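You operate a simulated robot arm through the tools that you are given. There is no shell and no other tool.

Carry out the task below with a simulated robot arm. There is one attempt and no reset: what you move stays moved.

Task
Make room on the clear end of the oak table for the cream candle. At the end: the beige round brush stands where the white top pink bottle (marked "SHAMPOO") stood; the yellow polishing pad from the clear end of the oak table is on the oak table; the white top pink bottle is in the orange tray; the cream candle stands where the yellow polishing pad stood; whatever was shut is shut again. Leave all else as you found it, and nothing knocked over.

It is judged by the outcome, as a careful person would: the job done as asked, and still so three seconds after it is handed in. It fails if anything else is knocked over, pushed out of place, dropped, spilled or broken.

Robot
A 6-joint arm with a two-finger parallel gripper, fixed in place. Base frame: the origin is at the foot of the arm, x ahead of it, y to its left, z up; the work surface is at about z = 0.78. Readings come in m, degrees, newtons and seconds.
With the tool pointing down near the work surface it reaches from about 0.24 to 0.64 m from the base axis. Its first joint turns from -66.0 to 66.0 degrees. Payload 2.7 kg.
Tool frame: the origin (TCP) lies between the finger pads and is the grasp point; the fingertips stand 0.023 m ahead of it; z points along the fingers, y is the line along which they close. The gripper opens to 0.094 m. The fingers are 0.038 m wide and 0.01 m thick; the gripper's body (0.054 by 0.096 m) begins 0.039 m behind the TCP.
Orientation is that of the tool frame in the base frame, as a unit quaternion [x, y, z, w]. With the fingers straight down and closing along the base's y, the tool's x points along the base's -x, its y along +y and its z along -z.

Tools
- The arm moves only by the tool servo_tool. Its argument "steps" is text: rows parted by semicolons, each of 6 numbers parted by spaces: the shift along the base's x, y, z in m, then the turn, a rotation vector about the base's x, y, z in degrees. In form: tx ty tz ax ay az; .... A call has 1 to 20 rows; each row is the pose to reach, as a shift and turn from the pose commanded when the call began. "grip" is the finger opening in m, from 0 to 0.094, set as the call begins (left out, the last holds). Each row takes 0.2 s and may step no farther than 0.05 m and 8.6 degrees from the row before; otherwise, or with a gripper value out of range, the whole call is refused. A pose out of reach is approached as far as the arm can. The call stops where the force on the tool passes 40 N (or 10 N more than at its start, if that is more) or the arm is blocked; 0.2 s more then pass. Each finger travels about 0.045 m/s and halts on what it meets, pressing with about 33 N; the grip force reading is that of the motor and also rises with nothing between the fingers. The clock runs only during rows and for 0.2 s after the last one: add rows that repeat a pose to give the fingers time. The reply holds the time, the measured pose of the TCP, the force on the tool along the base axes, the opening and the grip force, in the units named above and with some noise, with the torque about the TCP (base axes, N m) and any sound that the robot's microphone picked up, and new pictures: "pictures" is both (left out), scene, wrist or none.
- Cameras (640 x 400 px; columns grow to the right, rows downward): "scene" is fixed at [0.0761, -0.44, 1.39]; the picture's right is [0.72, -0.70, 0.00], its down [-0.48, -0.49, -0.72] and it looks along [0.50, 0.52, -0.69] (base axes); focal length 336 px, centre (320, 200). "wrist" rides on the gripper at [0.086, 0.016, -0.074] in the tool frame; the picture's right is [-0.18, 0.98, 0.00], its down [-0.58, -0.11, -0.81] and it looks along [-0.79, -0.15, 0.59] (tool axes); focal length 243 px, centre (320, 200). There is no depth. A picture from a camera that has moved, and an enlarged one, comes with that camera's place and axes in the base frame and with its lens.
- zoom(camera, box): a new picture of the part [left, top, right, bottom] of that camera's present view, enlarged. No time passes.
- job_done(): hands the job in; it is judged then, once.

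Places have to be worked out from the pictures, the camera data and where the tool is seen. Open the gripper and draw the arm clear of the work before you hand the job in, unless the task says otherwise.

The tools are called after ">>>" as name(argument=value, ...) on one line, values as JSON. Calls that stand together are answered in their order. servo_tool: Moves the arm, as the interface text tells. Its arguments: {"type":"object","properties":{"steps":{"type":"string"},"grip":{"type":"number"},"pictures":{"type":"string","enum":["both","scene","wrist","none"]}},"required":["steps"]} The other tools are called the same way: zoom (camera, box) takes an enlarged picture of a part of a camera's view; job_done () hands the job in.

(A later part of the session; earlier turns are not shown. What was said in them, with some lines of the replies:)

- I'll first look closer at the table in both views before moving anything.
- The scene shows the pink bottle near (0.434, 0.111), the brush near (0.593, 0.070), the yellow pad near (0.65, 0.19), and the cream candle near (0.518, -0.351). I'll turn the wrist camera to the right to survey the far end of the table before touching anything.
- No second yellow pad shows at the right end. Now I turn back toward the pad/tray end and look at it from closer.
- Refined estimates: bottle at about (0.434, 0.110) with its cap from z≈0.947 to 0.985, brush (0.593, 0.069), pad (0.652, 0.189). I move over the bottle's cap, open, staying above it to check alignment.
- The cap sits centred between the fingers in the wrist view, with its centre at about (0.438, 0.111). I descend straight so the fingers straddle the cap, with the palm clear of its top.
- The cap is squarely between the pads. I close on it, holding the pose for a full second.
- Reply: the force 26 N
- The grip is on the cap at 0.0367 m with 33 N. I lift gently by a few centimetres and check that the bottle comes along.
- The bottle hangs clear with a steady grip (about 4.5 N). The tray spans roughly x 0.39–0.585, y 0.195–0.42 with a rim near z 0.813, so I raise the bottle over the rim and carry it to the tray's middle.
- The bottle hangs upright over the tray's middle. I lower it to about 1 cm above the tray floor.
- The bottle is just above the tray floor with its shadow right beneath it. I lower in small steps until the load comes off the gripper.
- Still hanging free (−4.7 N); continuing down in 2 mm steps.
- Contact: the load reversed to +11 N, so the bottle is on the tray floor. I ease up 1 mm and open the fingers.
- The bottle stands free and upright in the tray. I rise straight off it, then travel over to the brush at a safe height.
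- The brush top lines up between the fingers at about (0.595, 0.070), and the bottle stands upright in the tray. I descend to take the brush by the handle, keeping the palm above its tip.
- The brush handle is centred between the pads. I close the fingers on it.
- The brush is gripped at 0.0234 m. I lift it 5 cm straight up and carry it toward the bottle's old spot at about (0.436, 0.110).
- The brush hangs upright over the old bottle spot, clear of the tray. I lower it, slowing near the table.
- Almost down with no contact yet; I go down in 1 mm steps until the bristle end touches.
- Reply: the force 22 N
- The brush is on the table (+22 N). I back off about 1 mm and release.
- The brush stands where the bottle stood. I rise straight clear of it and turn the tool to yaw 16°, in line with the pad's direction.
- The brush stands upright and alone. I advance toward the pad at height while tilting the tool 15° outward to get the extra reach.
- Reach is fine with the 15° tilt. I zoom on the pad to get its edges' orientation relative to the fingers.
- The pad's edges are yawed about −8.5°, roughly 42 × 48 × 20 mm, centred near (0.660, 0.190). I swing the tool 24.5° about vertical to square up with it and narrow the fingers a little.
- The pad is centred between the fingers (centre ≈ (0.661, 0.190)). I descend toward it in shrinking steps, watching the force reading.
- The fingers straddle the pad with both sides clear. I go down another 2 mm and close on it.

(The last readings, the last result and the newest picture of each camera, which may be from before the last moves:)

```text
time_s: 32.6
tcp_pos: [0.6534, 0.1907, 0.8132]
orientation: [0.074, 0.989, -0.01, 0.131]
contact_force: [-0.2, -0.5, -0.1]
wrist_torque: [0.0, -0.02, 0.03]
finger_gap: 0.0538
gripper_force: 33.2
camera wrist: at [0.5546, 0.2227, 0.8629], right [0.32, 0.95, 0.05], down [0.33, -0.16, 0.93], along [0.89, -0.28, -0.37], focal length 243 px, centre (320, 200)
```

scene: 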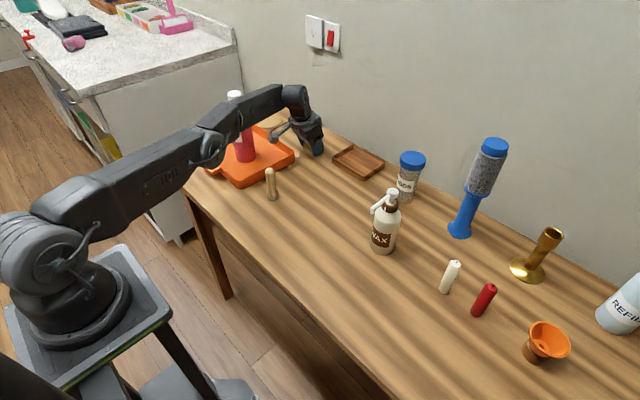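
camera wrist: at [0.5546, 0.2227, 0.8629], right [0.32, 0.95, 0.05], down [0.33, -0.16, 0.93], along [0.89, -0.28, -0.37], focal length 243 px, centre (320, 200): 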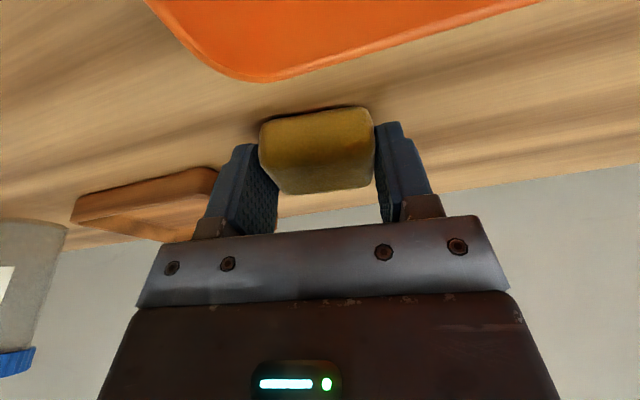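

The pad is held at 0.054 m width. I lift it slowly and check it stays level in the grip.

>>> servo_tool(steps="0 0 0.005 0 0 0; 0 0 0.015 0 0 0; 0 0 0.03 0 0 0; 0 0 0.045 0 0 0; 0 0 0.045 0 0 0", pictures="both")

>>> zoom(camera="scene", box=[260, 80, 370, 170])

```text
time_s: 33.8
tcp_pos: [0.6539, 0.1924, 0.8554]
orientation: [0.074, 0.989, -0.01, 0.13]
contact_force: [0.3, 0.6, 0.1]
wrist_torque: [-0.04, 0.0, -0.04]
finger_gap: 0.0538
gripper_force: 32.9
camera wrist: at [0.5552, 0.2239, 0.9071], right [0.32, 0.95, 0.05], down [0.33, -0.16, 0.93], along [0.89, -0.28, -0.37], focal length 243 px, centre (320, 200)
```

scene: 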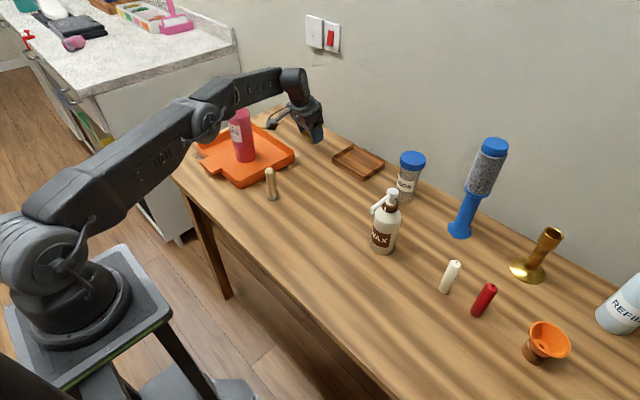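
wrist: 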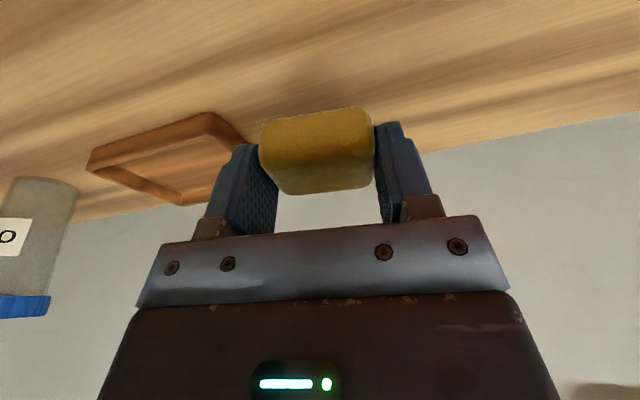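

```text
4.44 times, centred on (315, 125) of scene
camera zoom: at [0.0761, -0.44, 1.39], right [0.72, -0.7, 0.0], down [-0.48, -0.49, -0.72], along [0.5, 0.52, -0.69], focal length 1495 px, centre (342, 533)
```

zoom: 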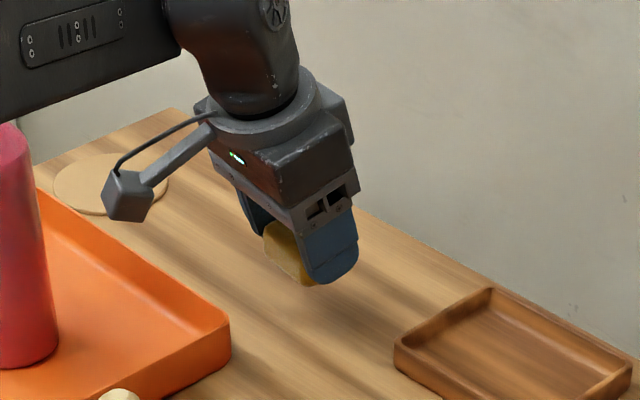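

The pad is firmly held and level. The open spot near (0.567, −0.03) is away from the brush, wooden tray and wax bottle, so I carry it there at height.

>>> servo_tool(steps="0 0 0.02 0 0 0; -0.01 -0.02 0.035 0 0 0; -0.023 -0.05 0.035 0 0 0; -0.037 -0.085 0.035 0 0 0; -0.052 -0.12 0.035 0 0 0; -0.067 -0.155 0.035 0 0 0; -0.082 -0.19 0.035 0 0 0; -0.096 -0.221 0.03 0 0 0; -0.096 -0.221 0.01 0 0 0; -0.096 -0.221 0.01 0 0 0", pictures="both")

```text
time_s: 36.0
tcp_pos: [0.5601, -0.029, 0.8664]
orientation: [0.073, 0.989, -0.009, 0.13]
contact_force: [-0.5, 0.0, -0.7]
wrist_torque: [0.0, 0.05, 0.0]
finger_gap: 0.0537
gripper_force: 32.9
camera wrist: at [0.46, 0.0024, 0.917], right [0.32, 0.95, 0.05], down [0.33, -0.16, 0.93], along [0.89, -0.28, -0.37], focal length 243 px, centre (320, 200)
```

scene: 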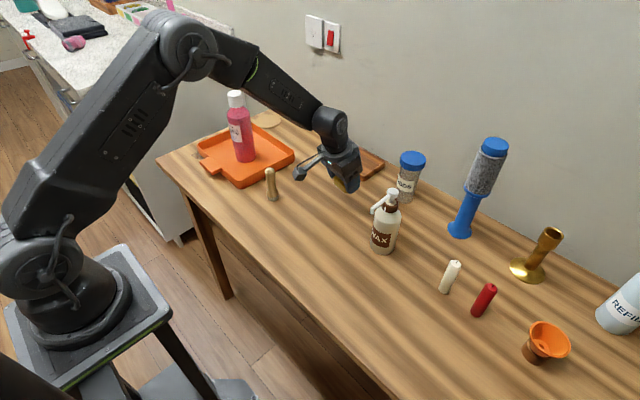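
wrist: 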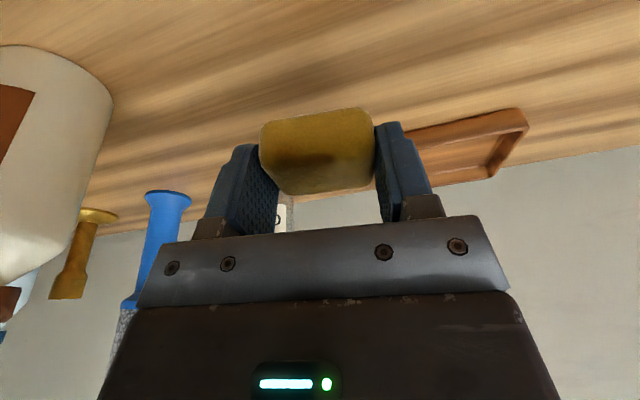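

The area below is clear. I lower the pad to just above its original grasp height.

>>> servo_tool(steps="0 0 -0.02 0 0 0; 0 0 -0.038 0 0 0; 0 0 -0.048 0 0 0; 0 0 -0.052 0 0 0; 0 0 -0.054 0 0 0; 0 0 -0.054 0 0 0", pictures="both")

```text
time_s: 37.4
tcp_pos: [0.5587, -0.0278, 0.814]
orientation: [0.074, 0.989, -0.01, 0.131]
contact_force: [0.3, 1.3, -0.5]
wrist_torque: [0.01, -0.01, 0.0]
finger_gap: 0.054
gripper_force: 33.4
camera wrist: at [0.4597, 0.0026, 0.8633], right [0.32, 0.95, 0.05], down [0.33, -0.16, 0.93], along [0.89, -0.28, -0.37], focal length 243 px, centre (320, 200)
```

scene: 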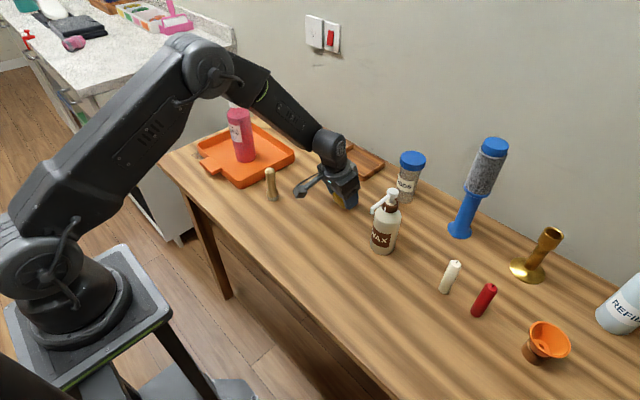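
wrist: 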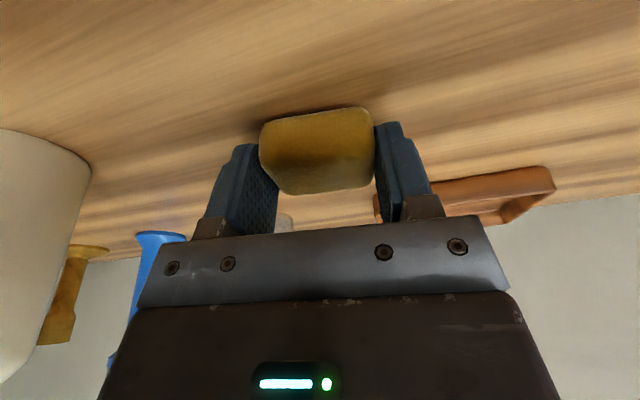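

No contact yet; I edge down in 1 mm steps until the pad bears on the table.

>>> servo_tool(steps="0 0 -0.001 0 0 0; 0 0 -0.002 0 0 0; 0 0 -0.002 0 0 0", pictures="none")

```text
time_s: 38.2
tcp_pos: [0.5591, -0.029, 0.8116]
orientation: [0.073, 0.988, -0.01, 0.132]
contact_force: [-9.1, 3.4, 20.9]
wrist_torque: [-0.01, 0.27, -0.02]
finger_gap: 0.0538
gripper_force: 32.8
```

The pad is pressed on the table (+21 N). I ease up 1 mm and open moderately.

>>> servo_tool(steps="0 0 0.001 0 0 0; 0 0 0.001 0 0 0; 0 0 0.001 0 0 0; 0 0 0.001 0 0 0", grip=0.08, pictures="both")

```text
time_s: 39.2
tcp_pos: [0.5595, -0.0288, 0.8108]
orientation: [0.074, 0.989, -0.01, 0.131]
contact_force: [-0.1, -0.6, -1.2]
wrist_torque: [-0.02, 0.0, 0.02]
finger_gap: 0.0801
gripper_force: 0.0
camera wrist: at [0.4597, 0.0022, 0.8619], right [0.32, 0.95, 0.05], down [0.33, -0.16, 0.93], along [0.89, -0.28, -0.37], focal length 243 px, centre (320, 200)
```

scene: 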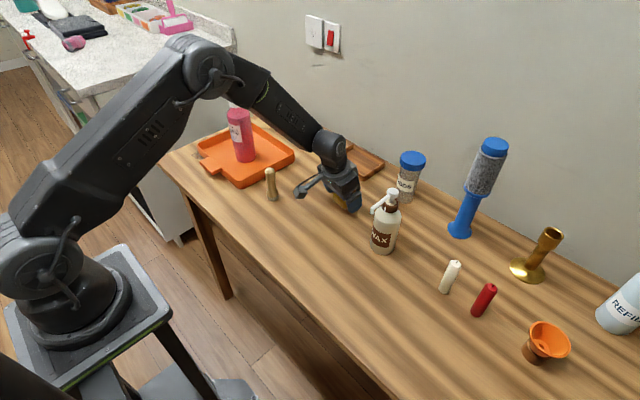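
wrist: 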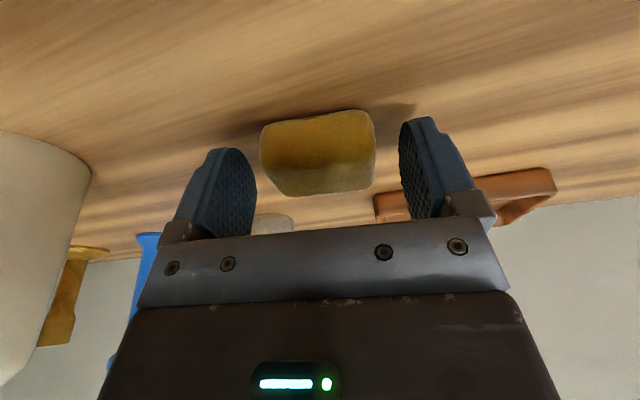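

The pad sits flat and free on the table. I rise straight up to a height well above the wax pump (top ≈0.955), turning the tool toward the candles' direction.

>>> servo_tool(steps="0 0 0.04 0 0 0; 0 0 0.08 0 0 0; 0 0 0.12 0 0 -4; 0 0 0.16 0 0 -10; 0 0 0.20 0 0 -17; -0.02 -0.03 0.24 0 0 -21; -0.03 -0.07 0.25 0 0 -25.5; -0.04 -0.11 0.25 0 0 -25.5; -0.05 -0.155 0.25 0 0 -25.5; -0.06 -0.20 0.25 0 0 -25.5; -0.065 -0.24 0.25 0 0 -25.5; -0.07 -0.27 0.25 0 0 -25.5; -0.07 -0.29 0.25 0 0 -25.5; -0.07 -0.29 0.25 0 0 -25.5", grip=0.06, pictures="both")

```text
refused: row 6 steps farther than a row can; nothing moved
```

The sixth row stepped too far, so nothing moved; I resend with shorter steps.

>>> servo_tool(steps="0 0 0.04 0 0 0; 0 0 0.08 0 0 0; 0 0 0.12 0 0 -4; 0 0 0.16 0 0 -10; 0 0 0.20 0 0 -17; 0 0 0.24 0 0 -21; -0.01 -0.03 0.25 0 0 -25.5; -0.02 -0.07 0.25 0 0 -25.5; -0.03 -0.11 0.25 0 0 -25.5; -0.04 -0.15 0.25 0 0 -25.5; -0.05 -0.19 0.25 0 0 -25.5; -0.06 -0.23 0.25 0 0 -25.5; -0.07 -0.265 0.25 0 0 -25.5; -0.07 -0.29 0.25 0 0 -25.5; -0.07 -0.29 0.25 0 0 -25.5", grip=0.06, pictures="both")

```text
time_s: 42.4
tcp_pos: [0.4892, -0.3195, 1.0634]
orientation: [0.29, 0.948, -0.037, 0.124]
contact_force: [-1.3, 0.0, 0.7]
wrist_torque: [0.01, 0.03, 0.01]
finger_gap: 0.0601
gripper_force: 0.0
camera wrist: at [0.4143, -0.2493, 1.1126], right [0.7, 0.72, 0.05], down [0.23, -0.29, 0.93], along [0.68, -0.64, -0.37], focal length 243 px, centre (320, 200)
```

scene: 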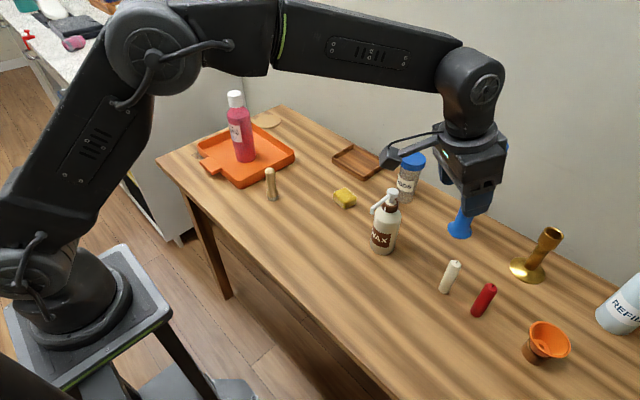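
wrist: 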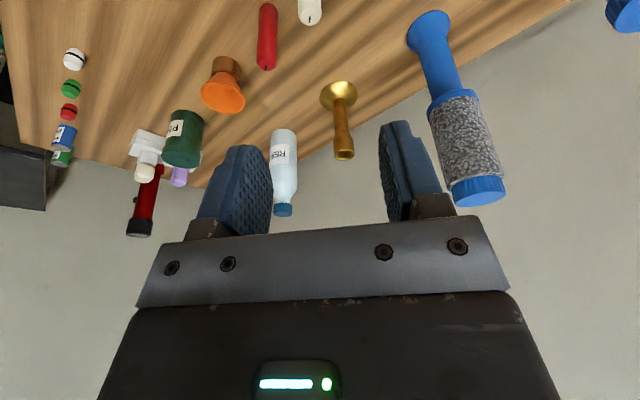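

The pad rests at its new spot and nothing else moved. The candle is just outside the wrist view, so I back off slightly, descend and add 5° tilt to bring it into view.

>>> servo_tool(steps="-0.01 0.007 -0.03 -1.4 -2.07 0; -0.02 0.013 -0.06 -2.8 -4.15 0; -0.02 0.013 -0.09 -2.8 -4.15 0; -0.02 0.013 -0.11 -2.8 -4.15 0; -0.02 0.013 -0.11 -2.8 -4.15 0", pictures="both")

>>> zoom(camera="wrist", box=[180, 0, 440, 160])

>>> zoom(camera="scene", box=[360, 130, 520, 330])

```text
time_s: 43.6
tcp_pos: [0.4689, -0.306, 0.952]
orientation: [0.287, 0.942, -0.05, 0.165]
contact_force: [0.3, 0.0, 0.2]
wrist_torque: [-0.04, -0.02, 0.0]
finger_gap: 0.0598
gripper_force: 0.0
camera wrist: at [0.3896, -0.2331, 0.9939], right [0.69, 0.72, 0.06], down [0.16, -0.24, 0.96], along [0.7, -0.65, -0.28], focal length 243 px, centre (320, 200)
```

scene: 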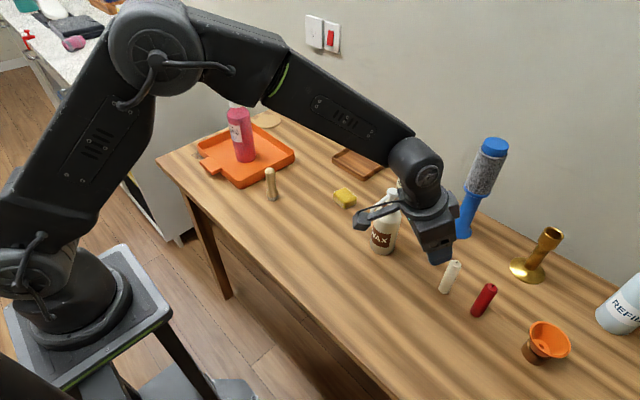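
wrist: 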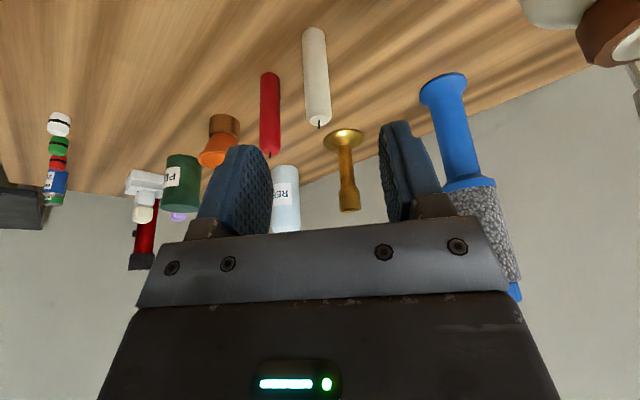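

```text
2.46 times, centred on (310, 80) of wrist
camera zoom: at [0.3896, -0.2331, 0.9939], right [0.69, 0.72, 0.06], down [0.16, -0.24, 0.96], along [0.7, -0.65, -0.28], focal length 597 px, centre (345, 495)
```

zoom: 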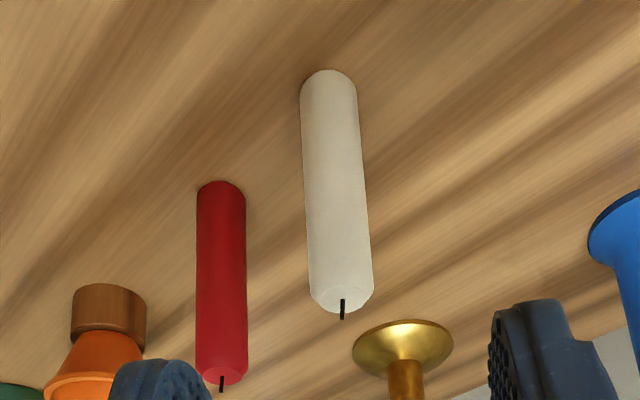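

```text
2.00 times, centred on (440, 230) of scene
camera zoom: at [0.0761, -0.44, 1.39], right [0.72, -0.7, 0.0], down [-0.48, -0.49, -0.72], along [0.5, 0.52, -0.69], focal length 673 px, centre (80, 140)
```

zoom: 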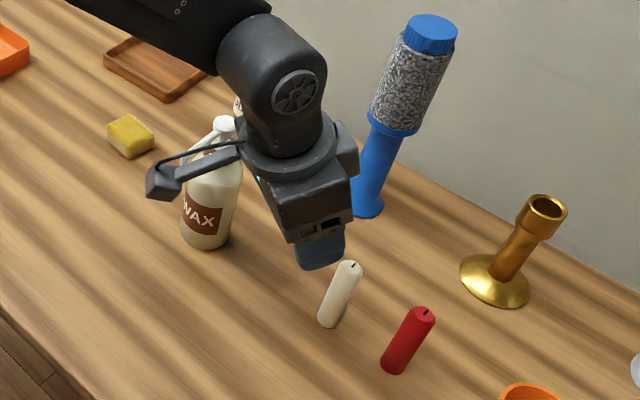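

From the wrist view the cream candle stands at about (0.522, −0.351), 23 mm thick with its top near z 0.866, and the red one is 7 cm beyond. I line the tool axis up on the cream candle with the fingers opened to 50 mm.

>>> servo_tool(steps="0.012 -0.012 -0.008 0 0 0; 0.023 -0.025 -0.017 0 0 0; 0.023 -0.025 -0.017 0 0 0", grip=0.05, pictures="both")

>>> zoom(camera="wrist", box=[180, 0, 440, 240])

```text
time_s: 44.4
tcp_pos: [0.4919, -0.3312, 0.9346]
orientation: [0.289, 0.941, -0.051, 0.166]
contact_force: [0.0, -0.4, 0.1]
wrist_torque: [0.01, -0.01, 0.01]
finger_gap: 0.0499
gripper_force: 0.1
camera wrist: at [0.4127, -0.258, 0.9762], right [0.69, 0.72, 0.06], down [0.16, -0.24, 0.96], along [0.7, -0.65, -0.28], focal length 243 px, centre (320, 200)
```

scene: 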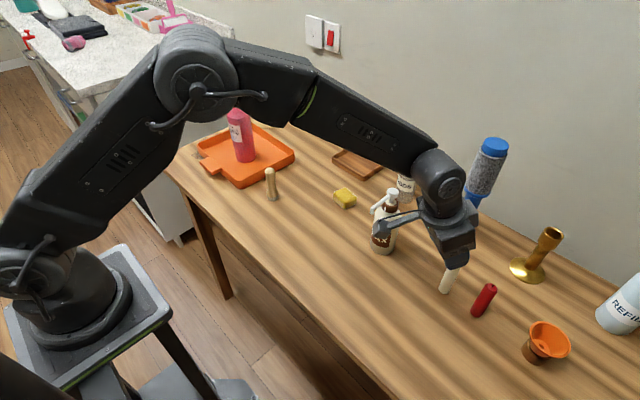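
wrist: 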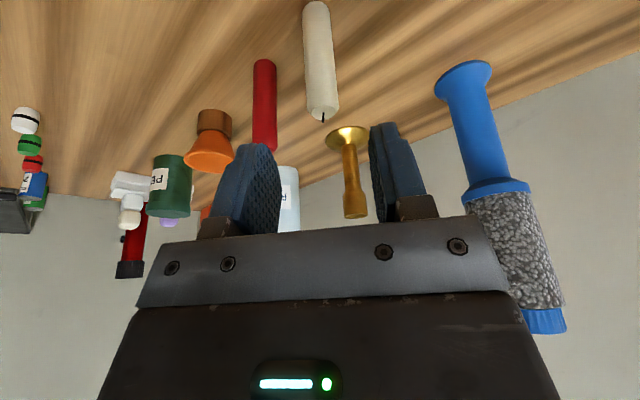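

```text
1.67 times, centred on (310, 120) of wrist
camera zoom: at [0.4127, -0.258, 0.9762], right [0.69, 0.72, 0.06], down [0.16, -0.24, 0.96], along [0.7, -0.65, -0.28], focal length 404 px, centre (337, 333)
```

zoom: 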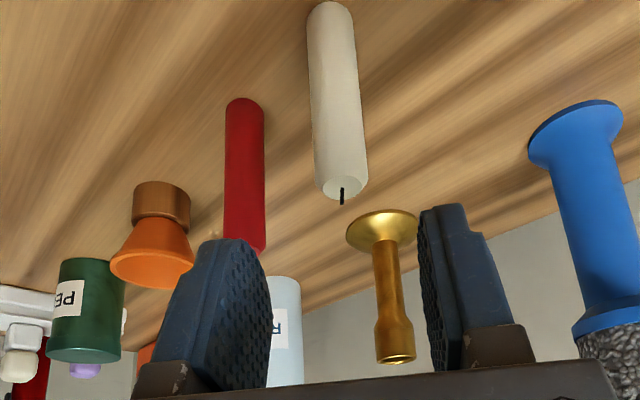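

The candle lies on the tool axis to within about 1 mm (centre ≈ (0.522, −0.351), top ≈0.870). I advance along the tool axis so the fingers straddle it, palm staying above the wick.

>>> servo_tool(steps="0.008 -0.005 -0.025 0 0 0; 0.015 -0.010 -0.047 0 0 0; 0.021 -0.014 -0.066 0 0 0; 0.026 -0.017 -0.081 0 0 0; 0.029 -0.019 -0.090 0 0 0; 0.029 -0.019 -0.090 0 0 0", pictures="both")

>>> zoom(camera="scene", box=[370, 180, 530, 330])

```text
time_s: 45.8
tcp_pos: [0.5218, -0.3498, 0.846]
orientation: [0.288, 0.942, -0.052, 0.167]
contact_force: [-1.5, -0.5, -0.1]
wrist_torque: [-0.01, 0.0, 0.01]
finger_gap: 0.0496
gripper_force: 0.0
camera wrist: at [0.4425, -0.2761, 0.8872], right [0.69, 0.72, 0.06], down [0.16, -0.24, 0.96], along [0.7, -0.65, -0.28], focal length 243 px, centre (320, 200)
```

scene: 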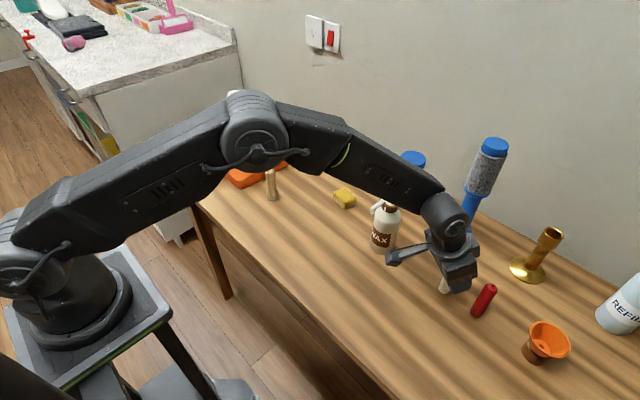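
wrist: 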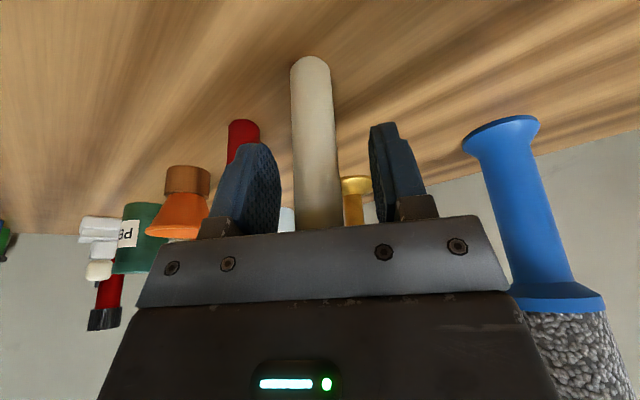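

```text
2.67 times, centred on (450, 255) of scene
camera zoom: at [0.0761, -0.44, 1.39], right [0.72, -0.7, 0.0], down [-0.48, -0.49, -0.72], along [0.5, 0.52, -0.69], focal length 897 px, centre (-27, 53)
```

zoom: 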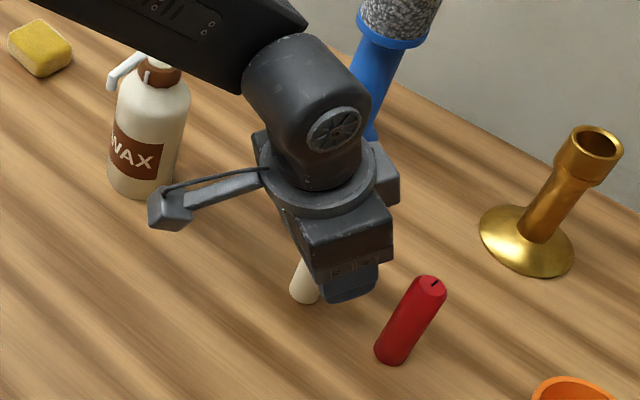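

The candle stands centred between the pads, clear of the red one. I close on it.

>>> servo_tool(steps="0 0 0 0 0 0; 0 0 0 0 0 0; 0 0 0 0 0 0; 0 0 0 0 0 0; 0 0 0 0 0 0", grip=0.0, pictures="wrist")

```text
time_s: 47.0
tcp_pos: [0.5215, -0.3488, 0.8461]
orientation: [0.288, 0.942, -0.051, 0.167]
contact_force: [-0.2, -1.1, 0.5]
wrist_torque: [-0.06, -0.01, 0.01]
finger_gap: 0.0207
gripper_force: 32.7
camera wrist: at [0.4424, -0.2761, 0.8875], right [0.69, 0.72, 0.06], down [0.16, -0.24, 0.96], along [0.7, -0.65, -0.28], focal length 243 px, centre (320, 200)
```

wrist: 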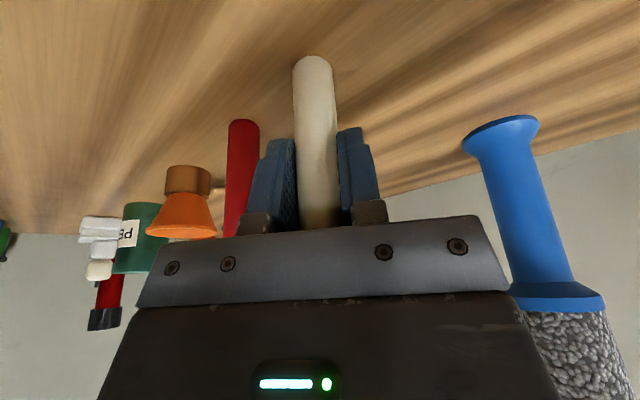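

The candle is gripped at 0.0207 m. I lift it straight up past the height of the wax pump.

>>> servo_tool(steps="0 0 0.01 0 0 0; 0 0 0.03 0 0 0; 0 0 0.06 0 0 0; 0 0 0.10 0 0 0; 0 0 0.14 0 0 0; 0 0 0.18 0 0 0; 0 0 0.22 0 0 0; 0 0 0.236 0 0 0; 0 0 0.236 0 0 0", pictures="both")

```text
time_s: 49.0
tcp_pos: [0.5214, -0.3504, 1.0815]
orientation: [0.287, 0.942, -0.051, 0.166]
contact_force: [0.3, 0.1, -0.3]
wrist_torque: [0.0, 0.03, -0.01]
finger_gap: 0.0207
gripper_force: 33.0
camera wrist: at [0.4419, -0.2779, 1.1221], right [0.69, 0.72, 0.06], down [0.16, -0.24, 0.96], along [0.7, -0.65, -0.28], focal length 243 px, centre (320, 200)
```

scene: 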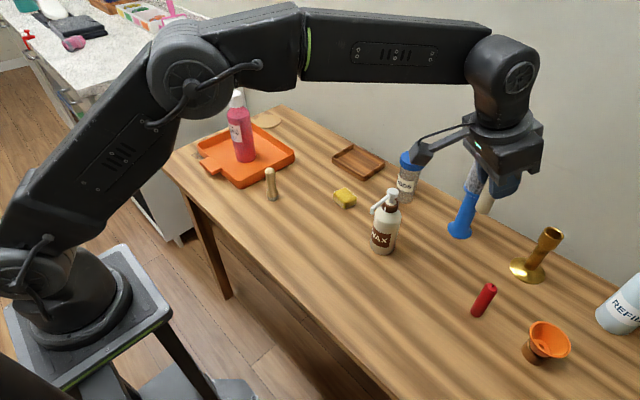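
wrist: 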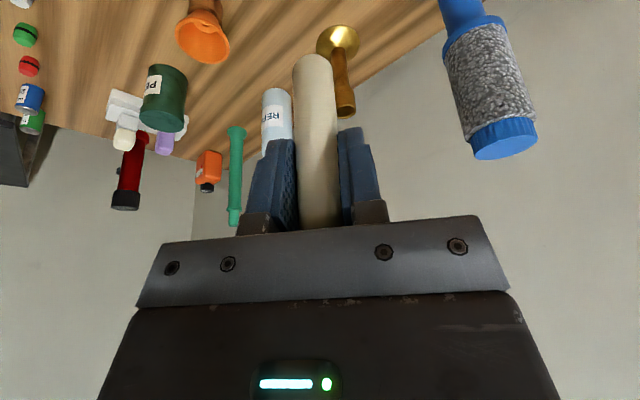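

The candle hangs upright in the grip. I swing it leftward over the table at this height, turning the tool 50° about vertical as it goes.

>>> servo_tool(steps="0.000 0.040 0 0 0 4; 0.000 0.080 0 0 0 8; 0.005 0.120 0 0 0 12; 0.010 0.160 0 0 0 16; 0.015 0.200 0 0 0 20; 0.022 0.240 0 0 0 24; 0.030 0.280 0 0 0 28; 0.040 0.320 0 0 0 32; 0.050 0.360 0 0 0 36; 0.060 0.400 0 0 0 40; 0.070 0.440 -0.01 0 0 44; 0.080 0.480 -0.02 0 0 48; 0.09 0.515 -0.04 0 0 50; 0.1 0.53 -0.06 0 0 50; 0.1 0.53 -0.06 0 0 50", pictures="both")

```text
time_s: 52.2
tcp_pos: [0.6209, 0.1797, 1.0197]
orientation: [-0.137, 0.975, 0.024, 0.173]
contact_force: [-0.4, -0.4, -1.4]
wrist_torque: [0.01, -0.02, -0.01]
finger_gap: 0.0208
gripper_force: 33.3
camera wrist: at [0.5137, 0.1662, 1.0605], right [-0.1, 0.99, 0.06], down [0.29, -0.03, 0.96], along [0.95, 0.12, -0.28], focal length 243 px, centre (320, 200)
```

scene: 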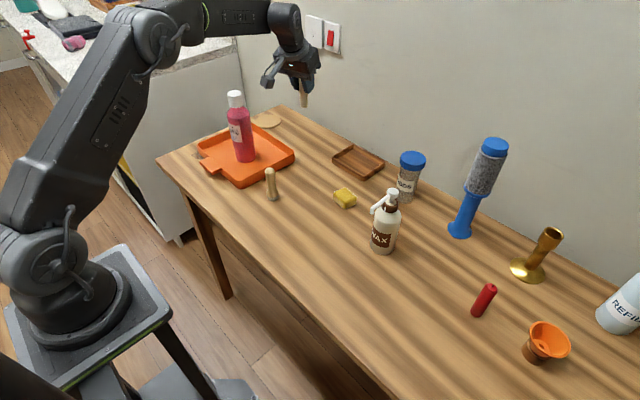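
wrist: 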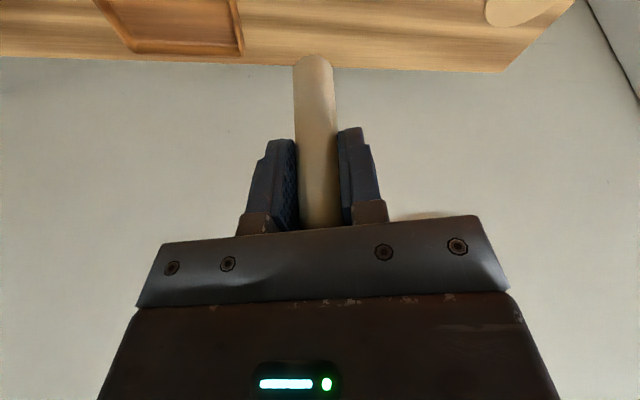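

The candle arrived over the pad's old area. I move out to (0.660, 0.190) and lower to about 2 cm above the table, then check position.

>>> servo_tool(steps="0.012 0.003 -0.03 0 0 0; 0.025 0.007 -0.06 0 0 0; 0.038 0.011 -0.09 0 0 0; 0.038 0.011 -0.115 0 0 0; 0.038 0.011 -0.14 0 0 0; 0.038 0.011 -0.156 0 0 0; 0.038 0.011 -0.156 0 0 0", pictures="both")

>>> zoom(camera="scene", box=[260, 80, 370, 170])

```text
time_s: 53.8
tcp_pos: [0.6585, 0.192, 0.8638]
orientation: [-0.136, 0.975, 0.024, 0.172]
contact_force: [0.2, -0.5, -0.4]
wrist_torque: [0.0, -0.02, 0.0]
finger_gap: 0.0208
gripper_force: 32.7
camera wrist: at [0.5517, 0.1769, 0.9059], right [-0.1, 0.99, 0.06], down [0.29, -0.03, 0.96], along [0.95, 0.12, -0.28], focal length 243 px, centre (320, 200)
```

scene: 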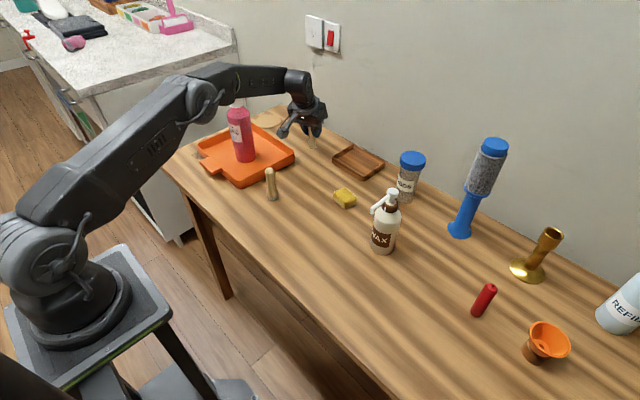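
wrist: 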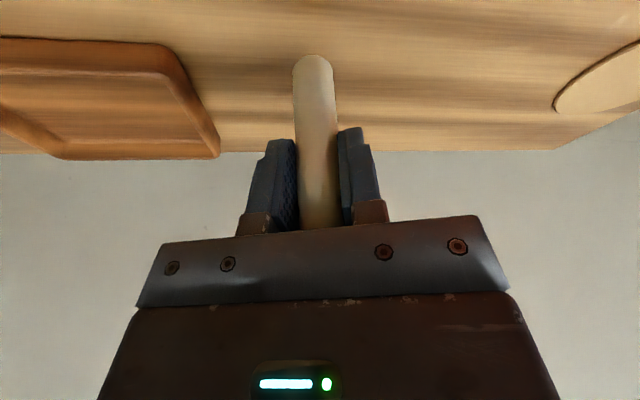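

```text
4.44 times, centred on (315, 125) of scene
camera zoom: at [0.0761, -0.44, 1.39], right [0.72, -0.7, 0.0], down [-0.48, -0.49, -0.72], along [0.5, 0.52, -0.69], focal length 1495 px, centre (342, 533)
```

zoom: 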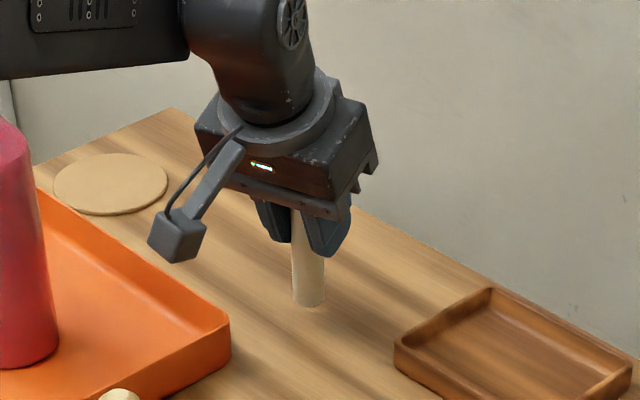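

The candle's foot lines up with the centre of the pad's former footprint. I lower to just above contact height.

>>> servo_tool(steps="0 0 -0.008 0 0 0; 0 0 -0.014 0 0 0; 0 0 -0.017 0 0 0; 0 0 -0.018 0 0 0; 0 0 -0.018 0 0 0", pictures="scene")

>>> zoom(camera="scene", box=[260, 80, 370, 170])

```text
time_s: 55.0
tcp_pos: [0.6591, 0.1901, 0.848]
orientation: [-0.137, 0.975, 0.024, 0.173]
contact_force: [0.2, -1.0, 2.3]
wrist_torque: [-0.02, 0.01, 0.0]
finger_gap: 0.021
gripper_force: 32.8
```

scene: 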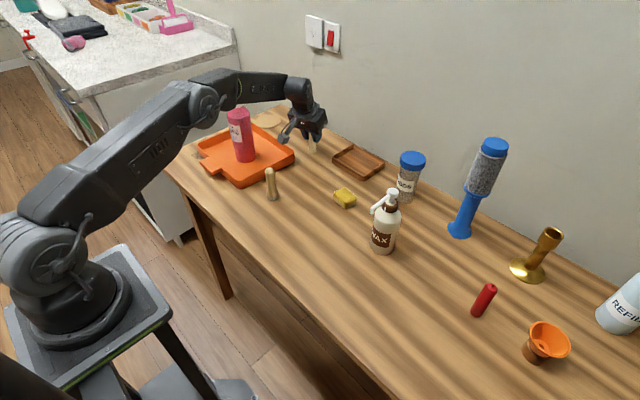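

```text
4.44 times, centred on (315, 125) of scene
camera zoom: at [0.0761, -0.4401, 1.39], right [0.72, -0.7, 0.0], down [-0.48, -0.49, -0.72], along [0.5, 0.52, -0.69], focal length 1495 px, centre (342, 533)
```

zoom: 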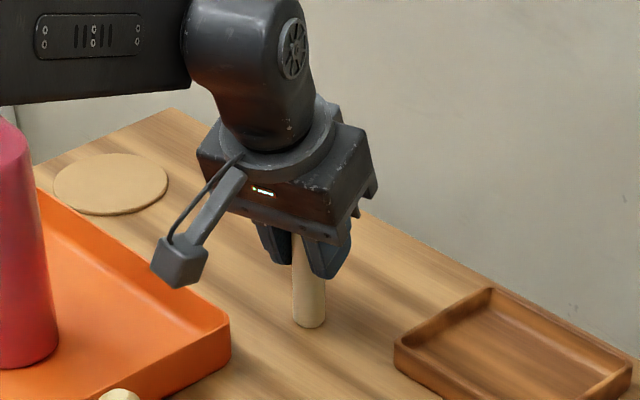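

A faint +2 N suggests the candle is just touching. I lower 1–2 mm more to confirm firm seating.

>>> servo_tool(steps="0 0 -0.001 0 0 0; 0 0 -0.0015 0 0 0; 0 0 -0.0015 0 0 0", pictures="none")

```text
time_s: 55.8
tcp_pos: [0.6595, 0.1909, 0.8477]
orientation: [-0.138, 0.975, 0.025, 0.174]
contact_force: [-3.3, -2.8, 13.4]
wrist_torque: [-0.15, 0.22, 0.01]
finger_gap: 0.0207
gripper_force: 32.9
```

The candle is seated (+13 N). I back off 1 mm to relax the load and open to 50 mm.

>>> servo_tool(steps="0 0 0.001 0 0 0; 0 0 0.001 0 0 0; 0 0 0.001 0 0 0; 0 0 0.001 0 0 0; 0 0 0.001 0 0 0", grip=0.055, pictures="both")

>>> zoom(camera="scene", box=[260, 80, 370, 170])

```text
time_s: 57.0
tcp_pos: [0.6568, 0.1901, 0.8469]
orientation: [-0.136, 0.975, 0.024, 0.172]
contact_force: [-0.6, 0.9, -0.7]
wrist_torque: [-0.01, 0.02, -0.02]
finger_gap: 0.0551
gripper_force: 0.1
camera wrist: at [0.5515, 0.1767, 0.8877], right [-0.1, 0.99, 0.06], down [0.29, -0.03, 0.96], along [0.95, 0.12, -0.28], focal length 243 px, centre (320, 200)
```

scene: 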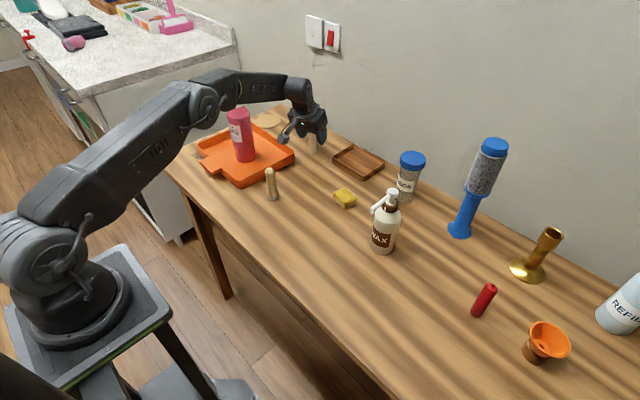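
wrist: 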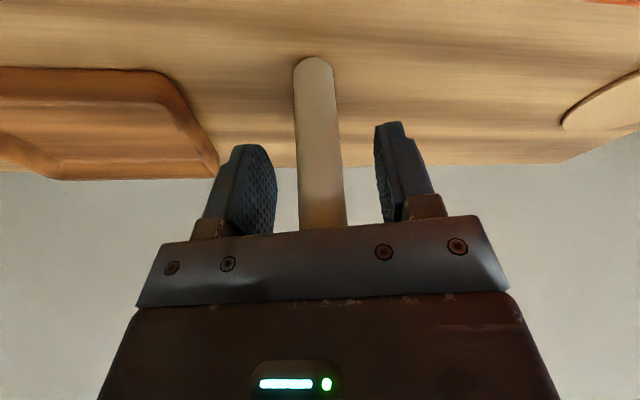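

```text
4.44 times, centred on (315, 125) of scene
camera zoom: at [0.0761, -0.44, 1.39], right [0.72, -0.7, 0.0], down [-0.48, -0.49, -0.72], along [0.5, 0.52, -0.69], focal length 1495 px, centre (342, 533)
```

zoom: 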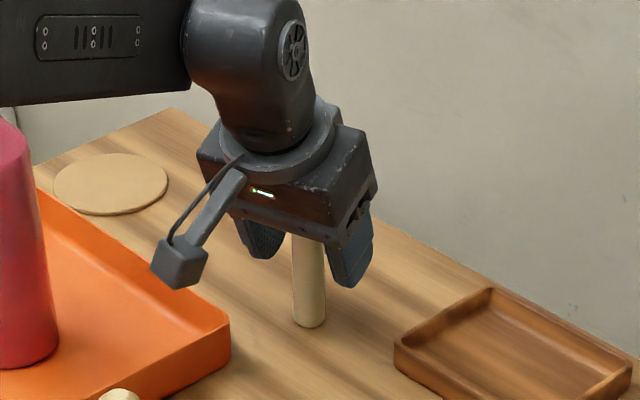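

The candle stands free and upright. I withdraw backward along the tool axis, then up and in toward the base.

>>> servo_tool(steps="-0.007 -0.002 0.019 0 0 0; -0.016 -0.005 0.047 0 0 0; -0.029 -0.008 0.085 0 0 0; -0.043 -0.012 0.125 0 0 0; -0.055 -0.016 0.16 0 0 0; -0.08 -0.03 0.19 0 0 0; -0.11 -0.05 0.21 0 0 0; -0.14 -0.07 0.23 0 0 0; -0.14 -0.07 0.23 0 0 0", pictures="both")

>>> zoom(camera="scene", box=[180, 80, 400, 220])

```text
time_s: 59.0
tcp_pos: [0.5186, 0.1205, 1.0783]
orientation: [-0.137, 0.975, 0.024, 0.172]
contact_force: [0.7, 0.3, 0.6]
wrist_torque: [-0.01, -0.01, -0.01]
finger_gap: 0.055
gripper_force: 0.1
camera wrist: at [0.4121, 0.1064, 1.1196], right [-0.1, 0.99, 0.06], down [0.29, -0.03, 0.96], along [0.95, 0.12, -0.28], focal length 243 px, centre (320, 200)
```

scene: 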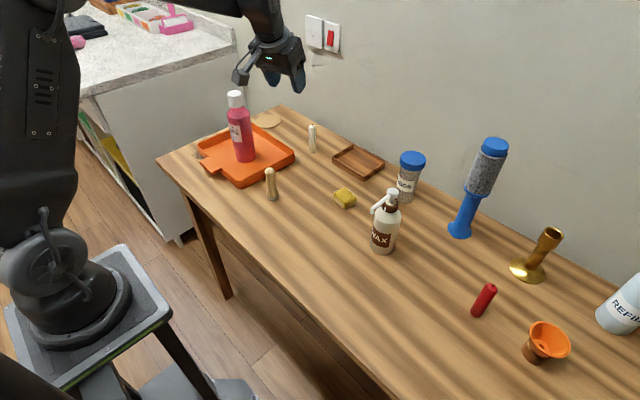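
wrist: 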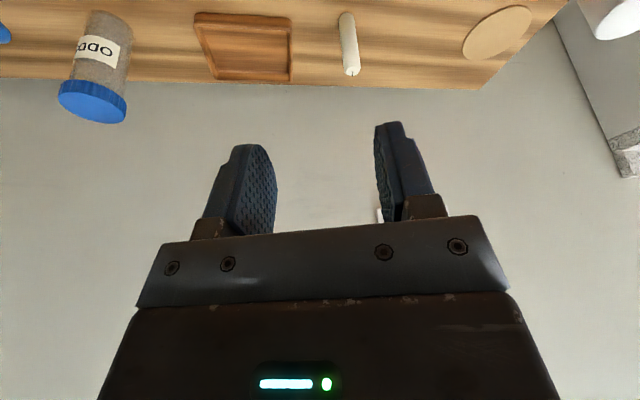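

```text
2.86 times, centred on (290, 150) of scene
camera zoom: at [0.0761, -0.44, 1.39], right [0.72, -0.7, 0.0], down [-0.48, -0.49, -0.72], along [0.5, 0.52, -0.69], focal length 961 px, centre (406, 343)
```

zoom: 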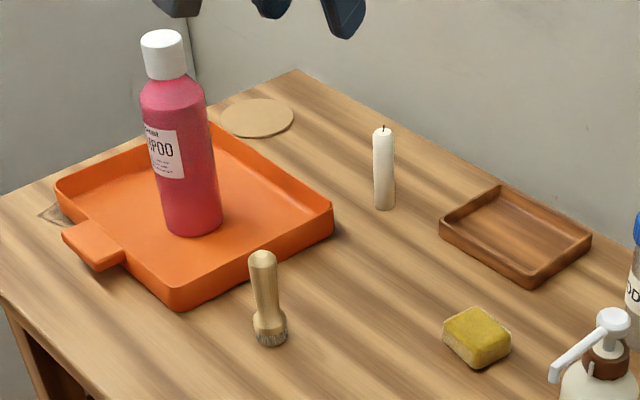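

Everything stands as intended: bottle in the tray, brush on the bottle's spot, candle on the pad's spot, pad flat on the table. I open the gripper fully and draw the arm farther back and up.

>>> servo_tool(steps="-0.03 -0.03 0.01 0 0 0; -0.06 -0.06 0.02 0 0 0; -0.09 -0.09 0.02 0 0 0; -0.12 -0.12 0.02 0 0 0; -0.13 -0.14 0.02 0 0 0; -0.13 -0.14 0.02 0 0 0", grip=0.094, pictures="both")

>>> zoom(camera="scene", box=[180, 80, 400, 220])

>>> zoom(camera="scene", box=[360, 130, 640, 380])

```text
time_s: 60.4
tcp_pos: [0.3901, -0.0189, 1.0975]
orientation: [-0.138, 0.975, 0.024, 0.173]
contact_force: [-0.5, 0.6, -0.1]
wrist_torque: [0.03, -0.04, 0.0]
finger_gap: 0.0939
gripper_force: 0.2
camera wrist: at [0.2837, -0.032, 1.1379], right [-0.1, 0.99, 0.06], down [0.29, -0.03, 0.96], along [0.95, 0.12, -0.28], focal length 243 px, centre (320, 200)
```

scene: 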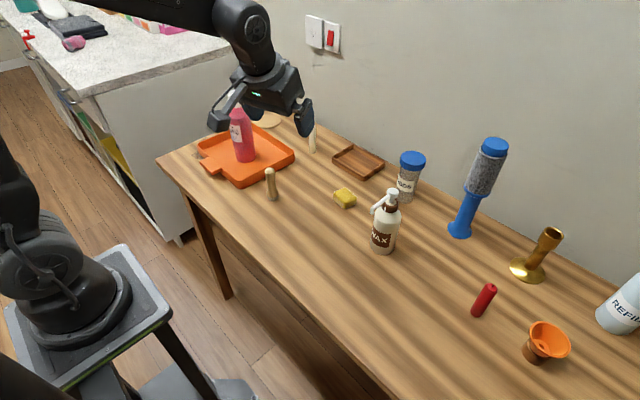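
wrist: 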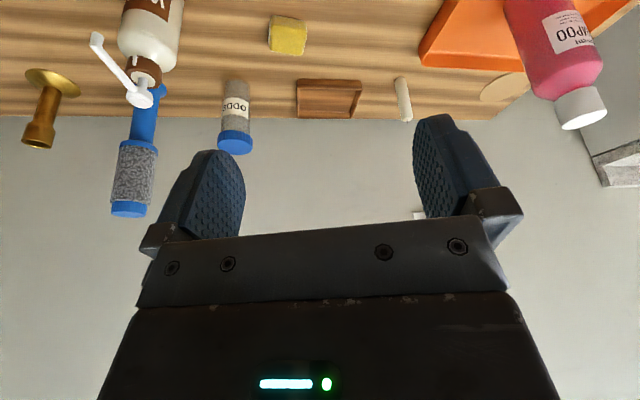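

```text
2.86 times, centred on (290, 150) of scene
camera zoom: at [0.0761, -0.44, 1.39], right [0.72, -0.7, 0.0], down [-0.48, -0.49, -0.72], along [0.5, 0.52, -0.69], focal length 961 px, centre (406, 343)
```

zoom: 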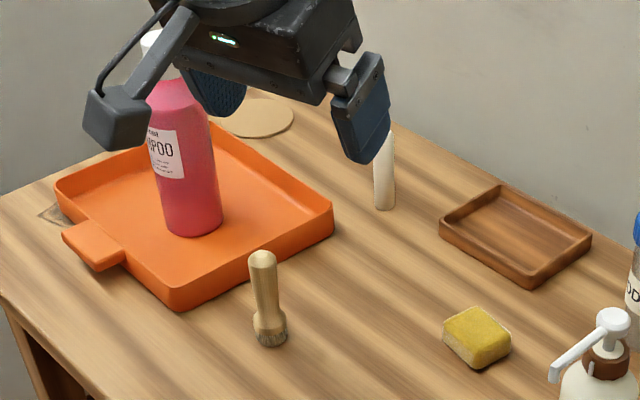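

```text
1.60 times, centred on (500, 255) of scene
camera zoom: at [0.0761, -0.44, 1.39], right [0.72, -0.7, 0.0], down [-0.48, -0.49, -0.72], along [0.5, 0.52, -0.69], focal length 538 px, centre (32, 112)
```

zoom: 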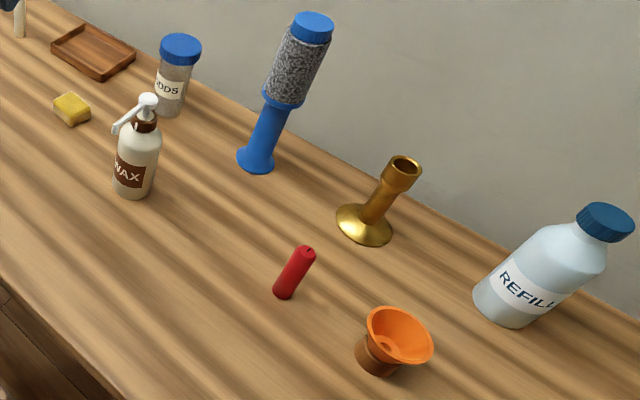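

The arm is back near its start pose with the gripper open, and the pictures show every item upright and in place, with the untouched ones where they began. I hand the job in.

>>> job_done()

```text
The job is handed in.
```

The job is done and handed in. In the last pictures everything was upright, and nothing else on the table had moved.

- **Pink bottle:** it stands in the middle of the orange tray.
- **Beige brush:** it stands where the bottle stood, at about (0.436, 0.111).
- **Yellow pad:** it lies flat on the oak table at about (0.567, -0.03), on open table between the wax bottle, the brush and the wooden tray.
- **Cream candle:** it stands within about 5 mm of where the centre of the pad was, at about (0.66, 0.19).

Nothing had to be opened, so there was nothing to shut again. The gripper is open and the arm is back near its starting position, clear of the table.
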